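You operate a simulated robot arm through the tools that you are given. There is no shell and no other tool. Be economical: measure what you need, move in short steps, check, and stop when the job is done.

You run a simulated robot arm. Do the job below in one go: nothing can be reset, and whatever is moved stays where it is left.

JOB
Take the measuring tube and leave it on the grey tray.
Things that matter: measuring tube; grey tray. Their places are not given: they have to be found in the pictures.

The check looks at the end state, three seconds after you hand in, the way a careful person would. Anything else that was tipped, shoved, dropped, spilled or broken makes it a failure.

ROBOT AND FRAMES
A 7-joint arm with a two-finger parallel gripper, fixed in place. Base frame: the origin is at the foot of the arm, x ahead of it, y to its left, z up; the work surface is at about z = 0. Lengths are in mm, angles in degrees, forces in N, time in s.
With the tool pointing down near the work surface it reaches from about 220 to 580 mm from the base axis. Its first joint turns from -66.0 to 66.0 degrees. Payload 2.5 kg.
The TCP is the grasp point between the finger pads, 23 mm short of the fingertips. In the tool frame z runs along the fingers and y along their closing line. Largest opening 94 mm; finger width 38, thickness 10; the body of the gripper, 54 by 96 mm, starts 39 mm behind the TCP.
Orientation is that of the tool frame in the base frame, as a unit quaternion [w, x, y, z]. With the fingers straight down and closing along the base's y, the tool's x points along the base's -x, its y along +y and its z along -z.

CONTROLS
- The arm moves only by the tool apply_moves. Its argument "increments" is a list of rows, each a list of 3 entries, a list of its own where there are three numbers: the turn, a rotation vector about the tool's x, y, z in degrees, then the shift along the tool's x, y, z in cm, then the opening, from 0 (shut) to 1 (fully open). In form: [[[wx, wy, wz], [x, y, z], jaw], ...]. A call has 1 to 10 rows; each row is the pose to reach, as a shift and turn from the pose commanded when the call began, along the tool's axes at that moment. Rows are played at 5 a second. More than 50 mm and 8.6 degrees between two rows, or a gripper value outside its range, and nothing of the call is played. A pose out of reach is approached as far as the arm can. The call stops where the force on the tool passes 40 N (or 10 N more than at its start, if that is more) or the arm is blocked; 0.2 s more then pass. The fingers move at their own pace (about 108 mm/s each) and stop on an object; they squeeze with about 35 N. The grip force told is the motor's: it shows also when the fingers shut on nothing. Time passes only in rows, and 0.2 s behind the last, so rows that repeat a pose let the fingers close. It gives the time, the measured TCP pose, the force on the tool (base axes), the opening and the grip force at its end, in the units of the frame above (readings bear some noise), and new pictures: "show" is both (left out), scene, wrist or none.
- Cameras (640 x 400 px; columns grow to the right, rows downward): "scene" is fixed at [113.4, -414.7, 524.4]; the picture's right is [0.82, -0.57, 0.00], its down [-0.43, -0.62, -0.65] and it looks along [0.37, 0.53, -0.76] (base axes); focal length 335 px, centre (320, 200). "wrist" rides on the gripper at [86, 16, -74] in the tool frame; the picture's right is [-0.18, 0.98, 0.00], its down [-0.58, -0.11, -0.81] and it looks along [-0.79, -0.15, 0.59] (tool axes); focal length 243 px, centre (320, 200).
- locate(camera, pixels): for up to 12 pixels [column, row] of the newest picture of that camera ("zoom" is the newest enlarged one), the place [x, y, z] in the base frame of the surface seen there, good to about 2 mm. No time passes.
- enlarge(camera, box): a new picture of the part [left, top, right, bottom] of that camera's present view, enlarged. No time passes.
- job_done(): hands the job in; it is judged then, once.

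Keep the steps short. Do not move on a guess: measure, check each grasp and each placing, and mend mistakes. In all there are 60 turns and 170 pictures (those below and enlarged ones count). Leave the gripper open and the arm clear of the work at the hand-in unless told otherwise, and finish with a single line.

The tools are called after ">>>" by a JSON object that holds its "op" and its "data". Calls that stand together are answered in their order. apply_moves: Moves the arm, as the interface text tells. Its arguments: {"type":"object","properties":{"increments":{"type":"array","items":{"type":"array"}},"show":{"type":"string","enum":["both","scene","wrist","none"]}},"required":["increments"]} The other tools are called the same way: locate (camera, pixels) gives the place of the surface under pixels of a picture; enlarge (camera, box) takes an enlarged picture of a part of a camera's view; job_done () hands the job in.

At the start:

```text
time_s: 0.0
position: [315.6, -183.5, 261.4]
orientation: [0.0, 0.0, 1.0, 0.0]
ft_force: [-0.4, 0.2, -0.5]
gripper_width: 93.9
grip_force: 0.0
```

scene: 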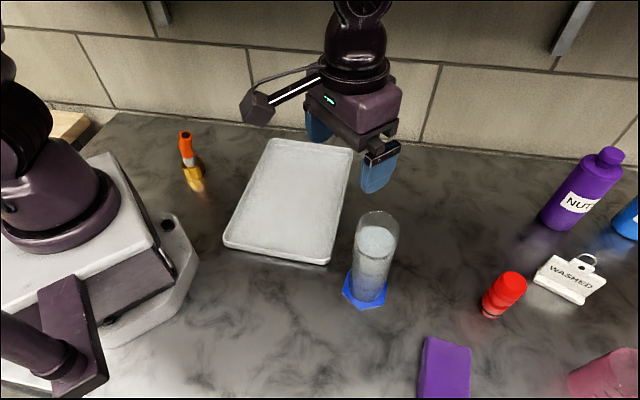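
wrist: 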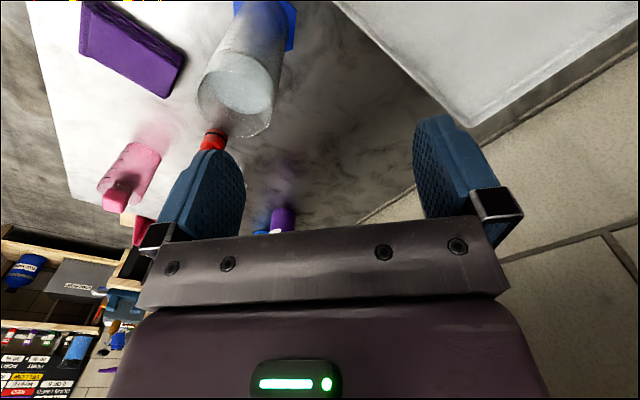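

The measuring tube (clear, blue hexagonal foot) is near scene pixel (370,265), with the grey tray at (290,200). I'll enlarge that area and locate points on both.

>>> {"op": "enlarge", "data": {"camera": "scene", "box": [210, 120, 450, 320]}}

>>> {"op": "locate", "data": {"camera": "scene", "pixels": [[376, 216], [358, 232], [396, 235], [376, 240], [370, 270], [366, 304], [347, 292], [388, 294], [290, 200], [228, 240], [325, 258], [350, 150]]}}

>>> {"op": "locate", "data": {"camera": "wrist", "pixels": [[240, 90], [235, 130], [270, 75], [200, 90], [290, 30]]}}

```text
2.00 times, centred on (330, 220) of scene
```

zoom: 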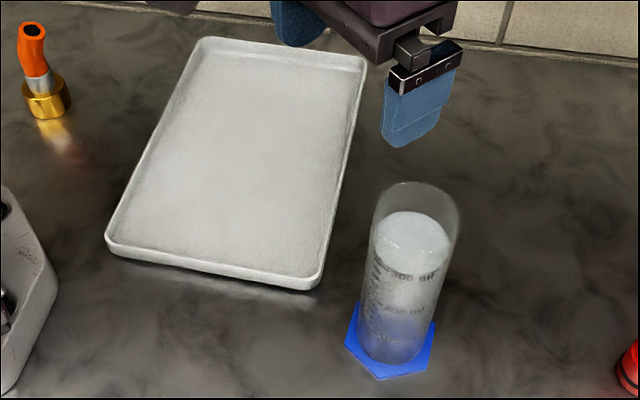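

```text
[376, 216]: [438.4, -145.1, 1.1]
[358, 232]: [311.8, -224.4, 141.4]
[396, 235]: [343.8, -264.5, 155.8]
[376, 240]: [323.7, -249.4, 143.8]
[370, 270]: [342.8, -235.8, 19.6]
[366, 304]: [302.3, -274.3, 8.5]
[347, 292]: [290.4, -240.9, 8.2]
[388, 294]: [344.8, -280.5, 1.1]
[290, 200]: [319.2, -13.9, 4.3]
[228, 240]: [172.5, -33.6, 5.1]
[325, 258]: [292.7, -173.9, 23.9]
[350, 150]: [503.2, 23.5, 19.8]
```

```text
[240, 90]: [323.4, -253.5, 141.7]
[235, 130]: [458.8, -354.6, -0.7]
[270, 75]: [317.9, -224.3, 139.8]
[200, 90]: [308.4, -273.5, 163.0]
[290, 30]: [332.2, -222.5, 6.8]
```

The tube is full to about z 142, so it has to stay upright. I'll measure the foot corners, the rim, and the tray floor and corners more closely.

>>> {"op": "locate", "data": {"camera": "zoom", "pixels": [[347, 343], [379, 376], [427, 366], [433, 324], [357, 303], [388, 215], [445, 245], [410, 213], [410, 252], [373, 220], [458, 215], [405, 184]]}}

>>> {"op": "locate", "data": {"camera": "zoom", "pixels": [[107, 238], [315, 283], [203, 40], [364, 62], [240, 150], [210, 220], [270, 230], [280, 120], [130, 225], [305, 268], [200, 60], [345, 80]]}}

>>> {"op": "enlarge", "data": {"camera": "wrist", "box": [160, 0, 320, 150]}}

```text
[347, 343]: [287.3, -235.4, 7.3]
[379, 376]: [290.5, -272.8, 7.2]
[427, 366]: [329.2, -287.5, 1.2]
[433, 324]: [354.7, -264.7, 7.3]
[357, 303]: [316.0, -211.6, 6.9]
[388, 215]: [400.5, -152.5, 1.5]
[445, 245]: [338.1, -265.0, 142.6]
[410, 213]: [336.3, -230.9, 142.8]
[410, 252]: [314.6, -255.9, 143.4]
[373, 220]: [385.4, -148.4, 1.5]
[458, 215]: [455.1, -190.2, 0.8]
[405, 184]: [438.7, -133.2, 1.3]
```

```text
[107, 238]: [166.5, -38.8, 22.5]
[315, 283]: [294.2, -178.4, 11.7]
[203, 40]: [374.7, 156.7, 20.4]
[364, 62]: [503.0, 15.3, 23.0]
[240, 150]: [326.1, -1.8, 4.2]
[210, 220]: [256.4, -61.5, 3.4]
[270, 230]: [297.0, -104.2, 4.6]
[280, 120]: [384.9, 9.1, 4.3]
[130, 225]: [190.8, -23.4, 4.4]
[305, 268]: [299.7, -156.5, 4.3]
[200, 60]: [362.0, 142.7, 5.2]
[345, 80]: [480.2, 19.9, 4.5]
```

```text
2.67 times, centred on (240, 75) of wrist
```

zoom: 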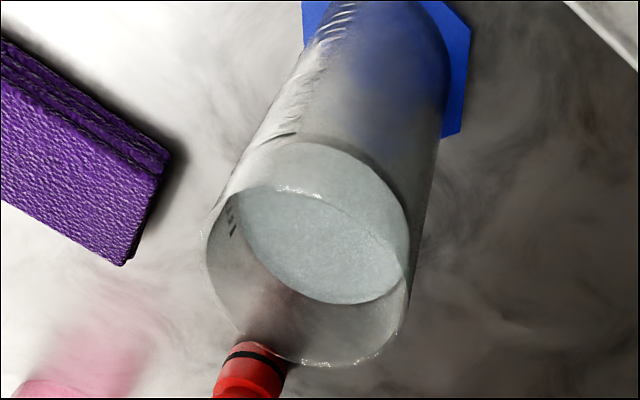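

The foot corners put the tube axis at about (321,-250). The radius is about 26 and the rim is near z 172. The tray floor is at z≈4.4 and its centre is about (335,-11). First I'll move above the tube, staying at height.

>>> {"op": "apply_moves", "data": {"increments": [[[0, 0, 0], [-0.2, -2.2, 0], 1], [[0, 0, 0], [-0.4, -4.4, 0], 1], [[0, 0, 0], [-0.54, -6.6, 0], 1], [[0, 0, 0], [-0.54, -6.6, 0], 1]]}}

```text
time_s: 1.0
position: [321.2, -250.6, 261.7]
orientation: [0.0, 0.0, 1.0, 0.0]
ft_force: [0.4, -0.3, -0.6]
gripper_width: 94.0
grip_force: 0.1
```

scene: 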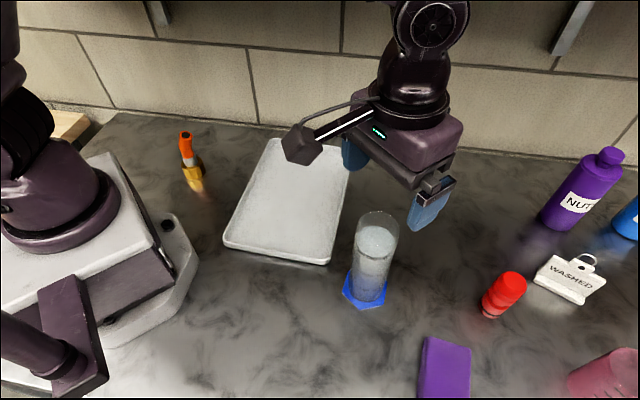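
wrist: 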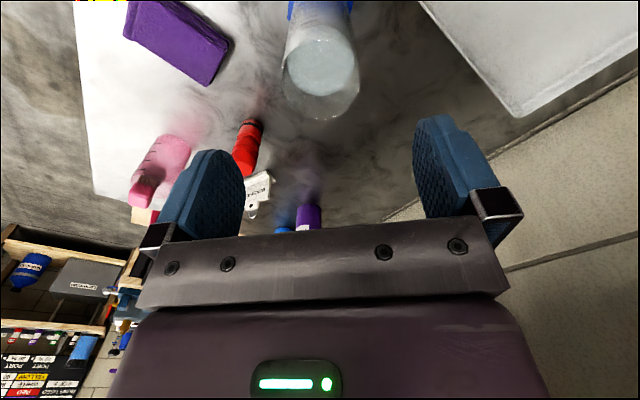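

I'm above the tube. I'll descend to about TCP z 190 (tips at 167) to check the alignment.

>>> {"op": "apply_moves", "data": {"increments": [[[0, 0, 0], [0, 0, 2.4], 1], [[0, 0, 0], [0, 0, 4.8], 1], [[0, 0, 0], [0, 0, 7.1], 1], [[0, 0, 0], [0, 0, 7.1], 1]]}}

>>> {"op": "enlarge", "data": {"camera": "scene", "box": [300, 140, 460, 320]}}

```text
time_s: 2.0
position: [320.1, -251.5, 190.6]
orientation: [0.0, 0.0, 1.0, 0.0]
ft_force: [0.1, -0.3, 0.0]
gripper_width: 94.1
grip_force: 0.0
```

scene: 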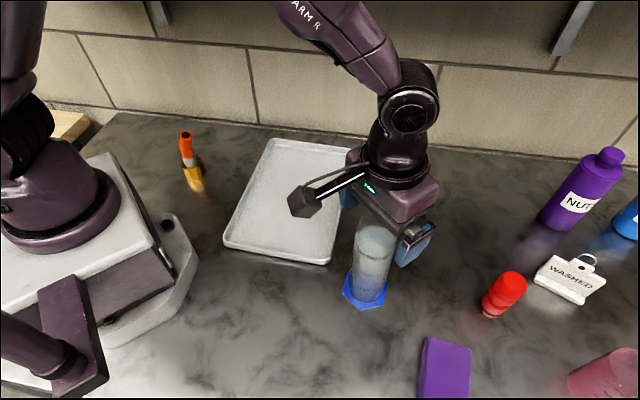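
wrist: 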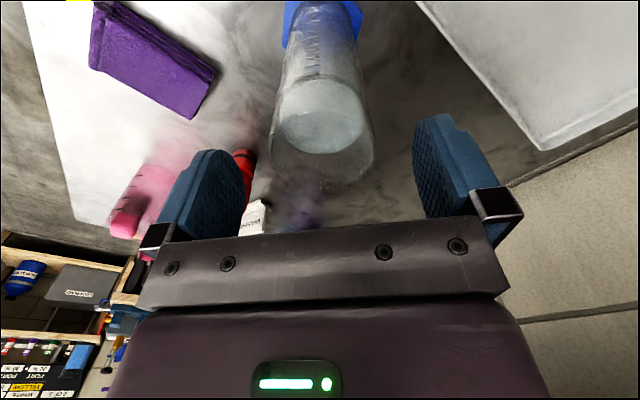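

```text
2.22 times, centred on (380, 230) of scene
```

zoom: 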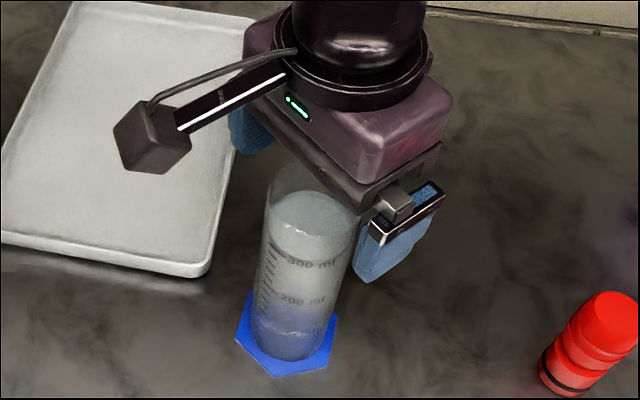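

The rim computes to z≈171 and the axis to y≈-251, so the fingers are centred on the tube. I'll go down to TCP z 142, which puts the palm at 181, about 10 mm above the rim.

>>> {"op": "apply_moves", "data": {"increments": [[[0, 0, 0], [0, 0, 1.6], 1], [[0, 0, 0], [0, 0, 3.2], 1], [[0, 0, 0], [-0.05, 0, 4.8], 1], [[0, 0, 0], [-0.05, 0, 4.8], 1]]}}

>>> {"op": "enlarge", "data": {"camera": "scene", "box": [300, 140, 460, 320]}}

```text
time_s: 3.0
position: [319.2, -251.0, 141.9]
orientation: [0.0, 0.0, 1.0, 0.0]
ft_force: [0.3, -0.4, -0.1]
gripper_width: 93.9
grip_force: 0.1
```

scene: 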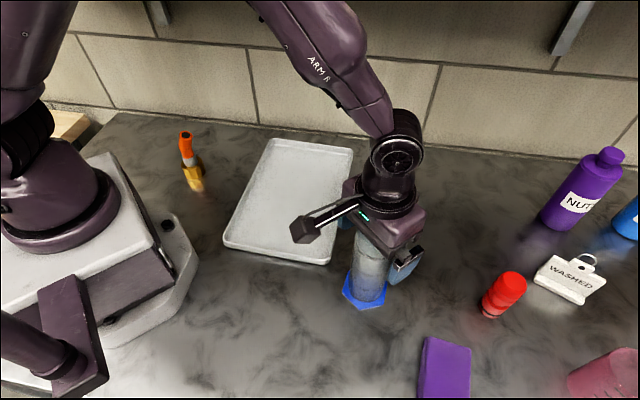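
wrist: 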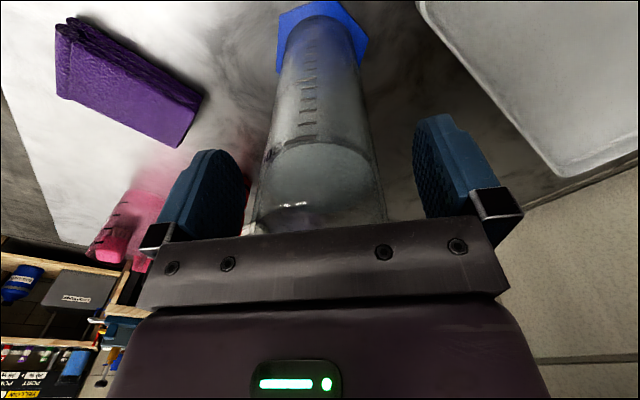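

```text
2.22 times, centred on (380, 230) of scene
```

zoom: 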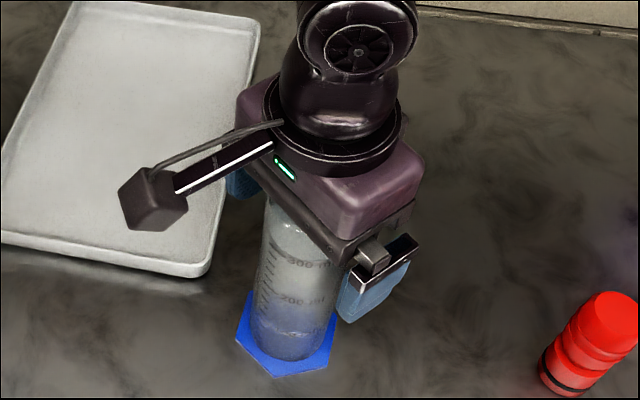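

No contact yet, and the fingers straddle the tube. I'll nudge 1.5 mm in x and close gradually.

>>> {"op": "apply_moves", "data": {"increments": [[[0, 0, 0], [-0.15, 0, 0], 0.8], [[0, 0, 0], [-0.15, 0, 0], 0.68], [[0, 0, 0], [-0.15, 0, 0], 0.6], [[0, 0, 0], [-0.15, 0, 0], 0.56], [[0, 0, 0], [-0.15, 0, 0], 0.52], [[0, 0, 0], [-0.15, 0, 0], 0.48], [[0, 0, 0], [-0.15, 0, 0], 0.3], [[0, 0, 0], [-0.15, 0, 0], 0.3]]}}

```text
time_s: 4.8
position: [322.7, -249.4, 142.6]
orientation: [0.0, 0.0, 1.0, 0.0]
ft_force: [0.1, -0.9, 1.0]
gripper_width: 56.1
grip_force: 34.6
```

scene: 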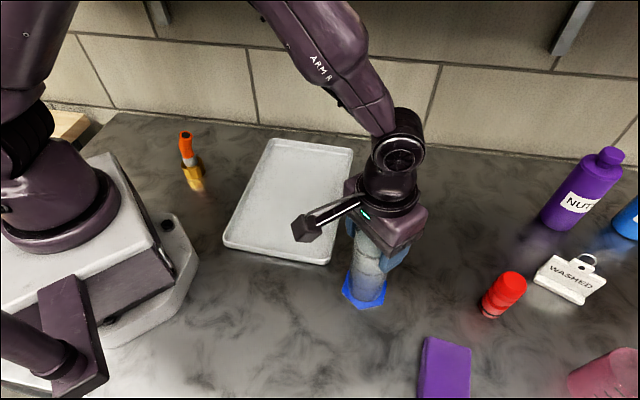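
wrist: 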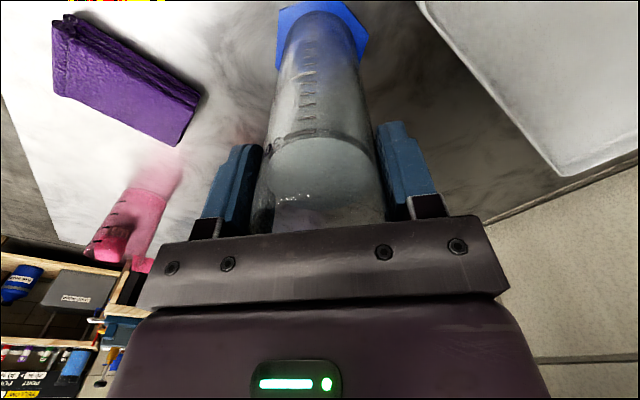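

The fingers hold at 56.1 mm with 34.6 N. Next is a slow 20 mm lift to test the grip.

>>> {"op": "apply_moves", "data": {"increments": [[[0, 0, 0], [0, 0, -0.2], 0.3], [[0, 0, 0], [0, 0, -0.5], 0.3], [[0, 0, 0], [0, 0, -1.0], 0.3], [[0, 0, 0], [0, 0, -1.5], 0.3], [[0, 0, 0], [0, 0, -2.0], 0.3], [[0, 0, 0], [0, 0, -2.0], 0.3]]}}

>>> {"op": "locate", "data": {"camera": "wrist", "pixels": [[290, 20], [355, 20], [362, 45]]}}

```text
time_s: 6.2
position: [322.8, -249.6, 163.7]
orientation: [0.0, -0.001, 1.0, 0.0]
ft_force: [-0.3, -0.2, -3.8]
gripper_width: 56.0
grip_force: 35.2
```

scene: 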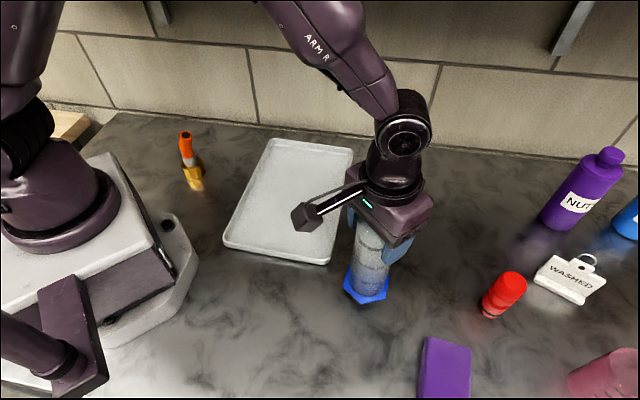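
wrist: 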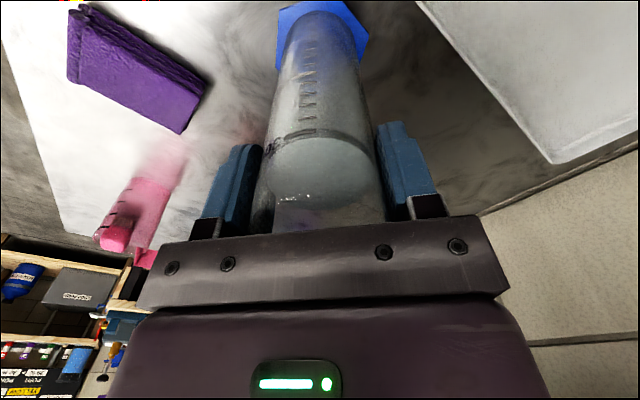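

```text
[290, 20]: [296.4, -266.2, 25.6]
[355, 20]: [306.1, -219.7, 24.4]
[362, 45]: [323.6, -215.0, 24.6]
```

The tube came up without slipping (3.8 N load, foot top at about 25). I'll raise it another 35 mm, then start a gentle move in +y.

>>> {"op": "apply_moves", "data": {"increments": [[[0, 0, 0], [0, 0, -0.6], 0.3], [[0, 0, 0], [0, 0, -1.5], 0.3], [[0, 0, 0], [0, 0, -2.5], 0.3], [[0, 0, 0], [0, 0.3, -3.2], 0.3], [[0, 0, 0], [0, 0.9, -3.5], 0.3], [[0, 0, 0], [0, 1.8, -3.5], 0.3], [[0, 0, 0], [0, 2.9, -3.5], 0.3], [[0, 0, 0], [0, 3.9, -3.5], 0.3], [[0, 0, 0], [0, 4.6, -3.5], 0.3], [[0, 0, 0], [0, 5.0, -3.5], 0.3]], "show": "scene"}}

```text
time_s: 8.4
position: [323.2, -199.9, 197.8]
orientation: [0.0, 0.0, 1.0, 0.0]
ft_force: [-0.1, 0.3, -3.2]
gripper_width: 56.1
grip_force: 35.2
```

scene: 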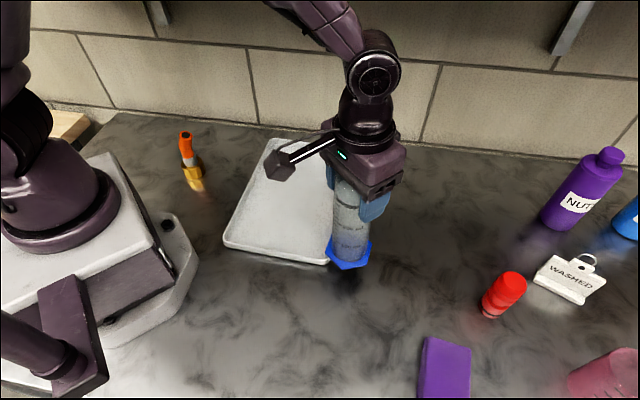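

The tube is steady and upright, with its foot at about z 55, clear of the tray rim. I'll carry on toward the tray's middle at about (333,-30).

>>> {"op": "apply_moves", "data": {"increments": [[[0, 0, 0], [0, 0.4, 0], 0.3], [[0, 0, 0], [-0.1, 1.2, 0], 0.3], [[0, 0, 0], [-0.2, 2.4, 0], 0.3], [[0, 0, 0], [-0.3, 3.8, 0], 0.3], [[0, 0, 0], [-0.4, 5.2, 0], 0.3], [[0, 0, 0], [-0.5, 6.6, 0], 0.3], [[0, 0, 0], [-0.6, 7.8, 0], 0.3], [[0, 0, 0], [-0.7, 8.7, 0], 0.3], [[0, 0, 0], [-0.7, 9.2, 0], 0.3], [[0, 0, 0], [-0.7, 9.3, 0], 0.3]], "show": "scene"}}

>>> {"op": "apply_moves", "data": {"increments": [[[0, 0, 0], [0, 0.4, 0], 0.3], [[0, 0, 0], [-0.1, 1.2, 0], 0.3], [[0, 0, 0], [-0.1, 2.2, 0], 0.3], [[0, 0, 0], [-0.2, 3.4, 0], 0.3], [[0, 0, 0], [-0.2, 4.6, 0], 0.3], [[0, 0, 0], [-0.3, 5.8, 0], 0.3], [[0, 0, 0], [-0.3, 6.8, 0], 0.3], [[0, 0, 0], [-0.3, 7.4, 0], 0.3], [[0, 0, 0], [-0.3, 7.6, 0], 0.3], [[0, 0, 0], [-0.3, 7.7, 0], 0.3]]}}

```text
time_s: 10.6
position: [329.8, -107.2, 197.8]
orientation: [0.0, 0.0, 1.0, 0.0]
ft_force: [-0.6, -0.4, -3.5]
gripper_width: 55.8
grip_force: 34.7
```

scene: 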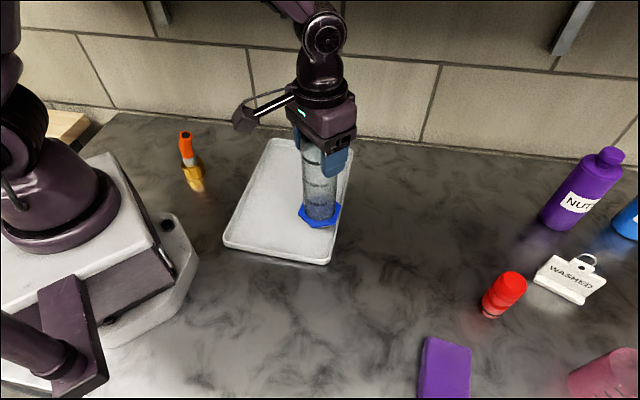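

```text
time_s: 12.8
position: [332.9, -30.5, 198.1]
orientation: [-0.001, 0.0, 1.0, 0.0]
ft_force: [-0.4, 0.0, -3.5]
gripper_width: 56.0
grip_force: 35.3
```

scene: 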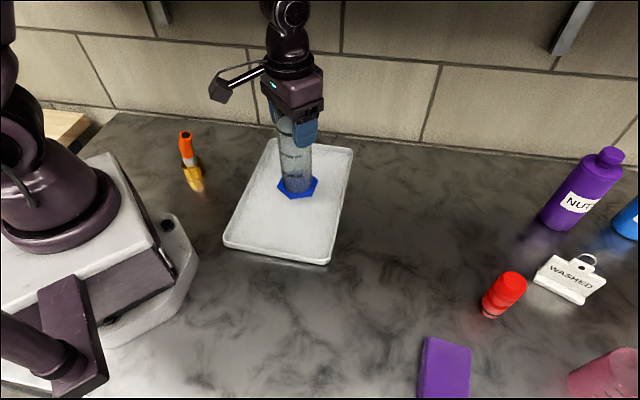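
wrist: 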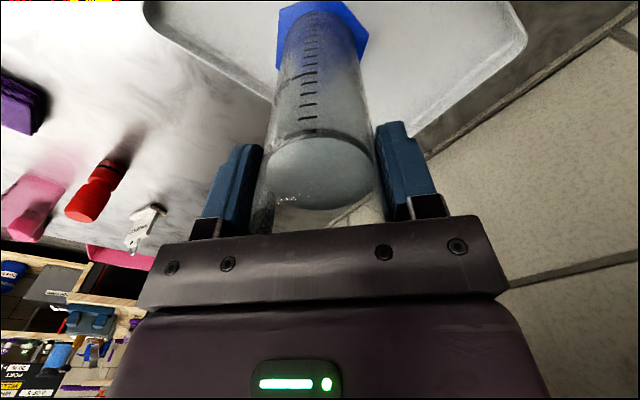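

The tube is over the middle of the tray. Contact should come at about TCP z 146, so I'll lower slowly to about 149 first.

>>> {"op": "apply_moves", "data": {"increments": [[[0, 0, 0], [0, 0, 0.4], 0.3], [[0, 0, 0], [0, 0, 1.1], 0.3], [[0, 0, 0], [0, 0, 1.9], 0.3], [[0, 0, 0], [0, 0, 2.7], 0.3], [[0, 0, 0], [0, 0, 3.5], 0.3], [[0, 0, 0], [0, 0, 4.2], 0.3], [[0, 0, 0], [0, 0, 4.6], 0.3], [[0, 0, 0], [0, 0, 4.85], 0.3], [[0, 0, 0], [0, 0, 4.85], 0.3]]}}

>>> {"op": "enlarge", "data": {"camera": "scene", "box": [220, 100, 380, 200]}}

```text
time_s: 14.8
position: [332.0, -30.1, 148.8]
orientation: [-0.001, 0.0, 1.0, 0.0]
ft_force: [0.4, -0.6, -3.1]
gripper_width: 56.2
grip_force: 35.6
```

scene: 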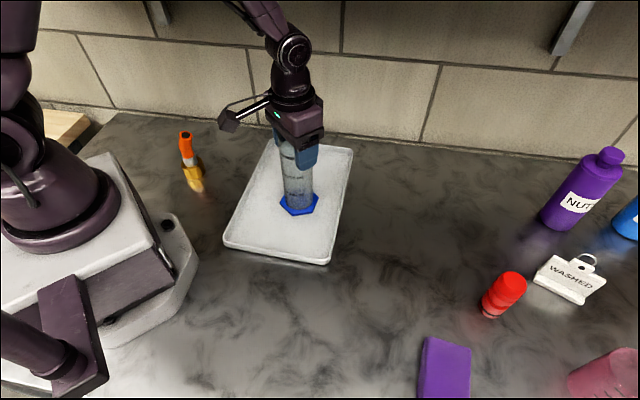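
wrist: 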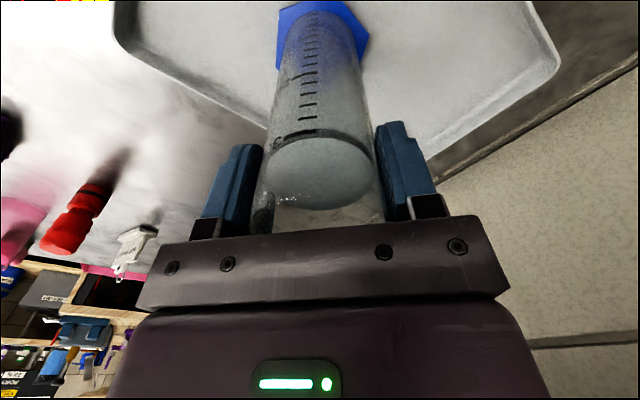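

```text
4.00 times, centred on (300, 150) of scene
```

zoom: 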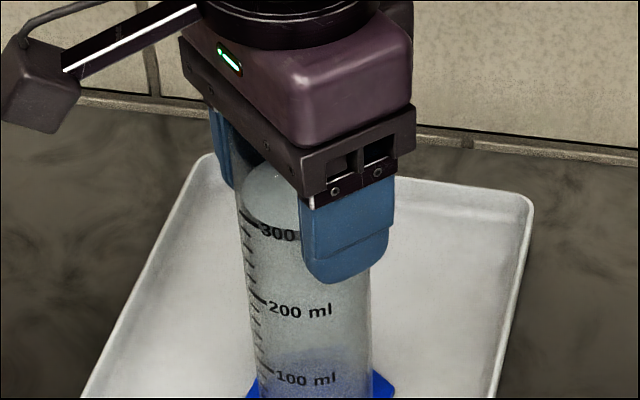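

The tube still hangs free at -3.1 N. I'll lower in 1 mm steps until the load passes to the tray.

>>> {"op": "apply_moves", "data": {"increments": [[[0, 0, 0], [0, 0, 0.1], 0.3], [[0, 0, 0], [0, 0, 0.2], 0.3], [[0, 0, 0], [0, 0, 0.25], 0.3], [[0, 0, 0], [0, 0, 0.25], 0.3]], "show": "none"}}

```text
time_s: 15.8
position: [332.4, -31.7, 147.6]
orientation: [0.001, 0.0, 1.0, 0.0]
ft_force: [-7.6, -0.8, 24.9]
gripper_width: 56.1
grip_force: 35.5
```

It has touched down, with a 25 N push. I'll back off about 1 mm to ease the load before opening.

>>> {"op": "apply_moves", "data": {"increments": [[[0, 0, 0], [0, 0, -0.05], 0.3], [[0, 0, 0], [0, 0, -0.1], 0.3], [[0, 0, 0], [0, 0, -0.1], 0.3]]}}

```text
time_s: 16.6
position: [332.5, -29.7, 146.6]
orientation: [0.0, 0.001, 1.0, 0.001]
ft_force: [1.4, 0.5, -0.8]
gripper_width: 56.2
grip_force: 35.1
```

scene: 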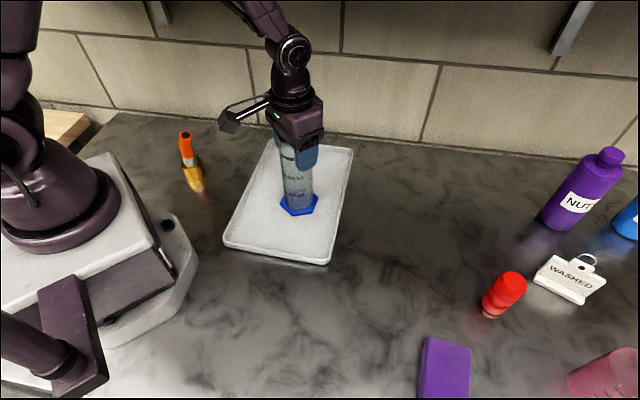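
wrist: 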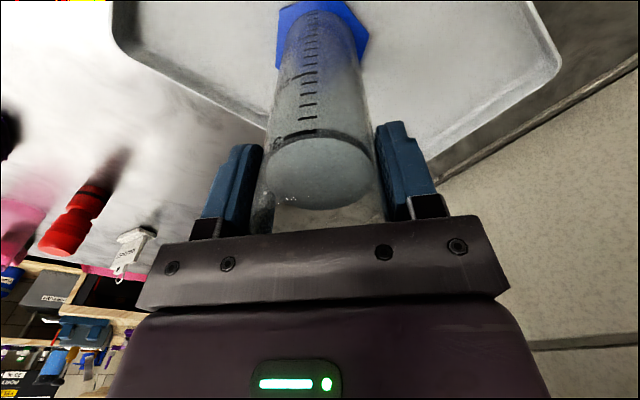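

The force is down to -0.8 N, so the tube rests on the tray. I'll open gently while holding position.

>>> {"op": "apply_moves", "data": {"increments": [[[0, 0, 0], [0, 0, 0], 0.58], [[0, 0, 0], [0, 0, 0], 0.62], [[0, 0, 0], [0, 0, 0], 0.7], [[0, 0, 0], [0, 0, 0], 0.85], [[0, 0, 0], [0, 0, 0], 1], [[0, 0, 0], [0, 0, 0], 1]]}}

```text
time_s: 18.0
position: [332.0, -29.8, 147.2]
orientation: [0.0, 0.0, 1.0, 0.0]
ft_force: [0.2, 0.4, 0.2]
gripper_width: 94.0
grip_force: 0.0
```

scene: 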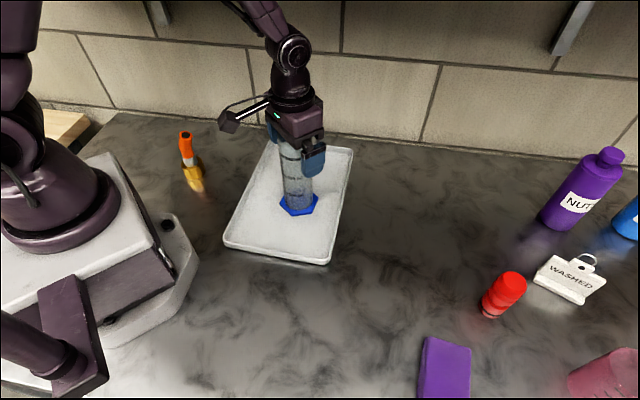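
wrist: 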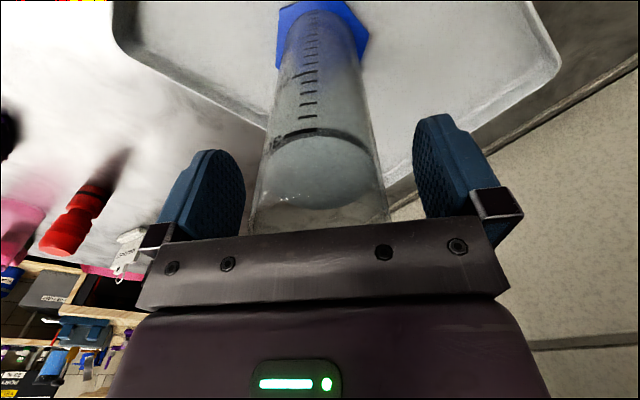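

The fingers are free and the tube stands upright. I'll retreat straight up by 110 mm.

>>> {"op": "apply_moves", "data": {"increments": [[[0, 0, 0], [0, 0, -0.8], 1], [[0, 0, 0], [0, 0, -2.2], 1], [[0, 0, 0], [0, 0, -4.2], 1], [[0, 0, 0], [0, 0, -6.5], 1], [[0, 0, 0], [0, 0, -9], 1], [[0, 0, 0], [0, 0, -11], 1], [[0, 0, 0], [0, 0, -11], 1]]}}

>>> {"op": "enlarge", "data": {"camera": "scene", "box": [210, 100, 390, 270]}}

>>> {"op": "locate", "data": {"camera": "scene", "pixels": [[228, 240], [325, 258], [350, 150], [300, 210]]}}

```text
time_s: 19.6
position: [319.2, -38.8, 250.3]
orientation: [-0.019, 0.016, 1.0, -0.001]
ft_force: [-0.2, -0.4, 0.0]
gripper_width: 93.9
grip_force: 0.1
```

scene: 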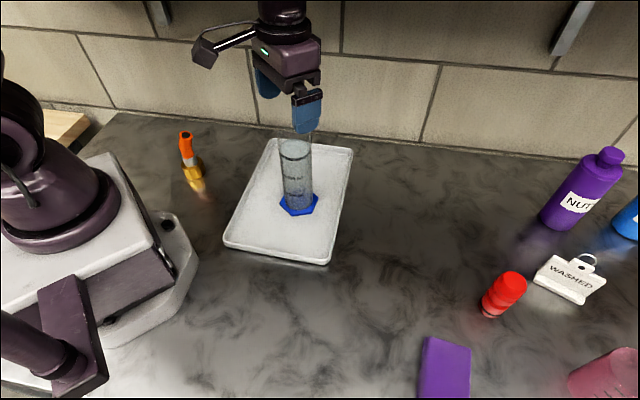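
wrist: 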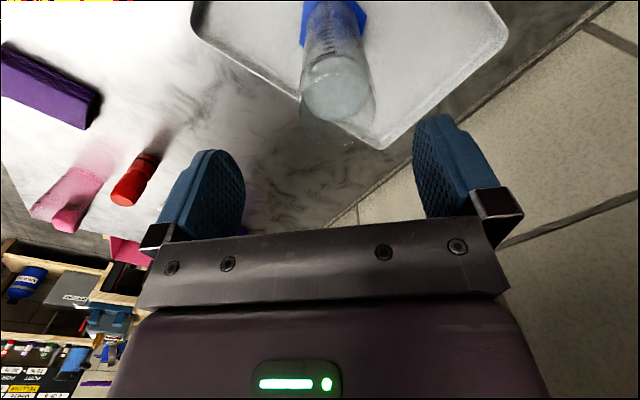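

```text
2.35 times, centred on (300, 185) of scene
```

zoom: 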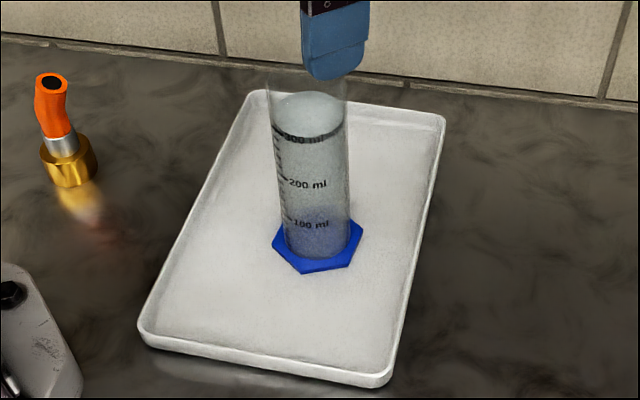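

```text
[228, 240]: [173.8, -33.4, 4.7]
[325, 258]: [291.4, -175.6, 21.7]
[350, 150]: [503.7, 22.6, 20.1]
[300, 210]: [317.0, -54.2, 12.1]
```

The tube stands upright well inside the tray with its liquid level. The tray hasn't moved and nothing else was disturbed. The gripper is open, with its fingertips about 50 mm above the rim, so I'm handing in.

>>> {"op": "job_done", "data": {}}

```text
The job is handed in.
```

The measuring tube is standing upright on the grey tray with its liquid still in it, nothing else was disturbed, and the gripper is open and clear above it.
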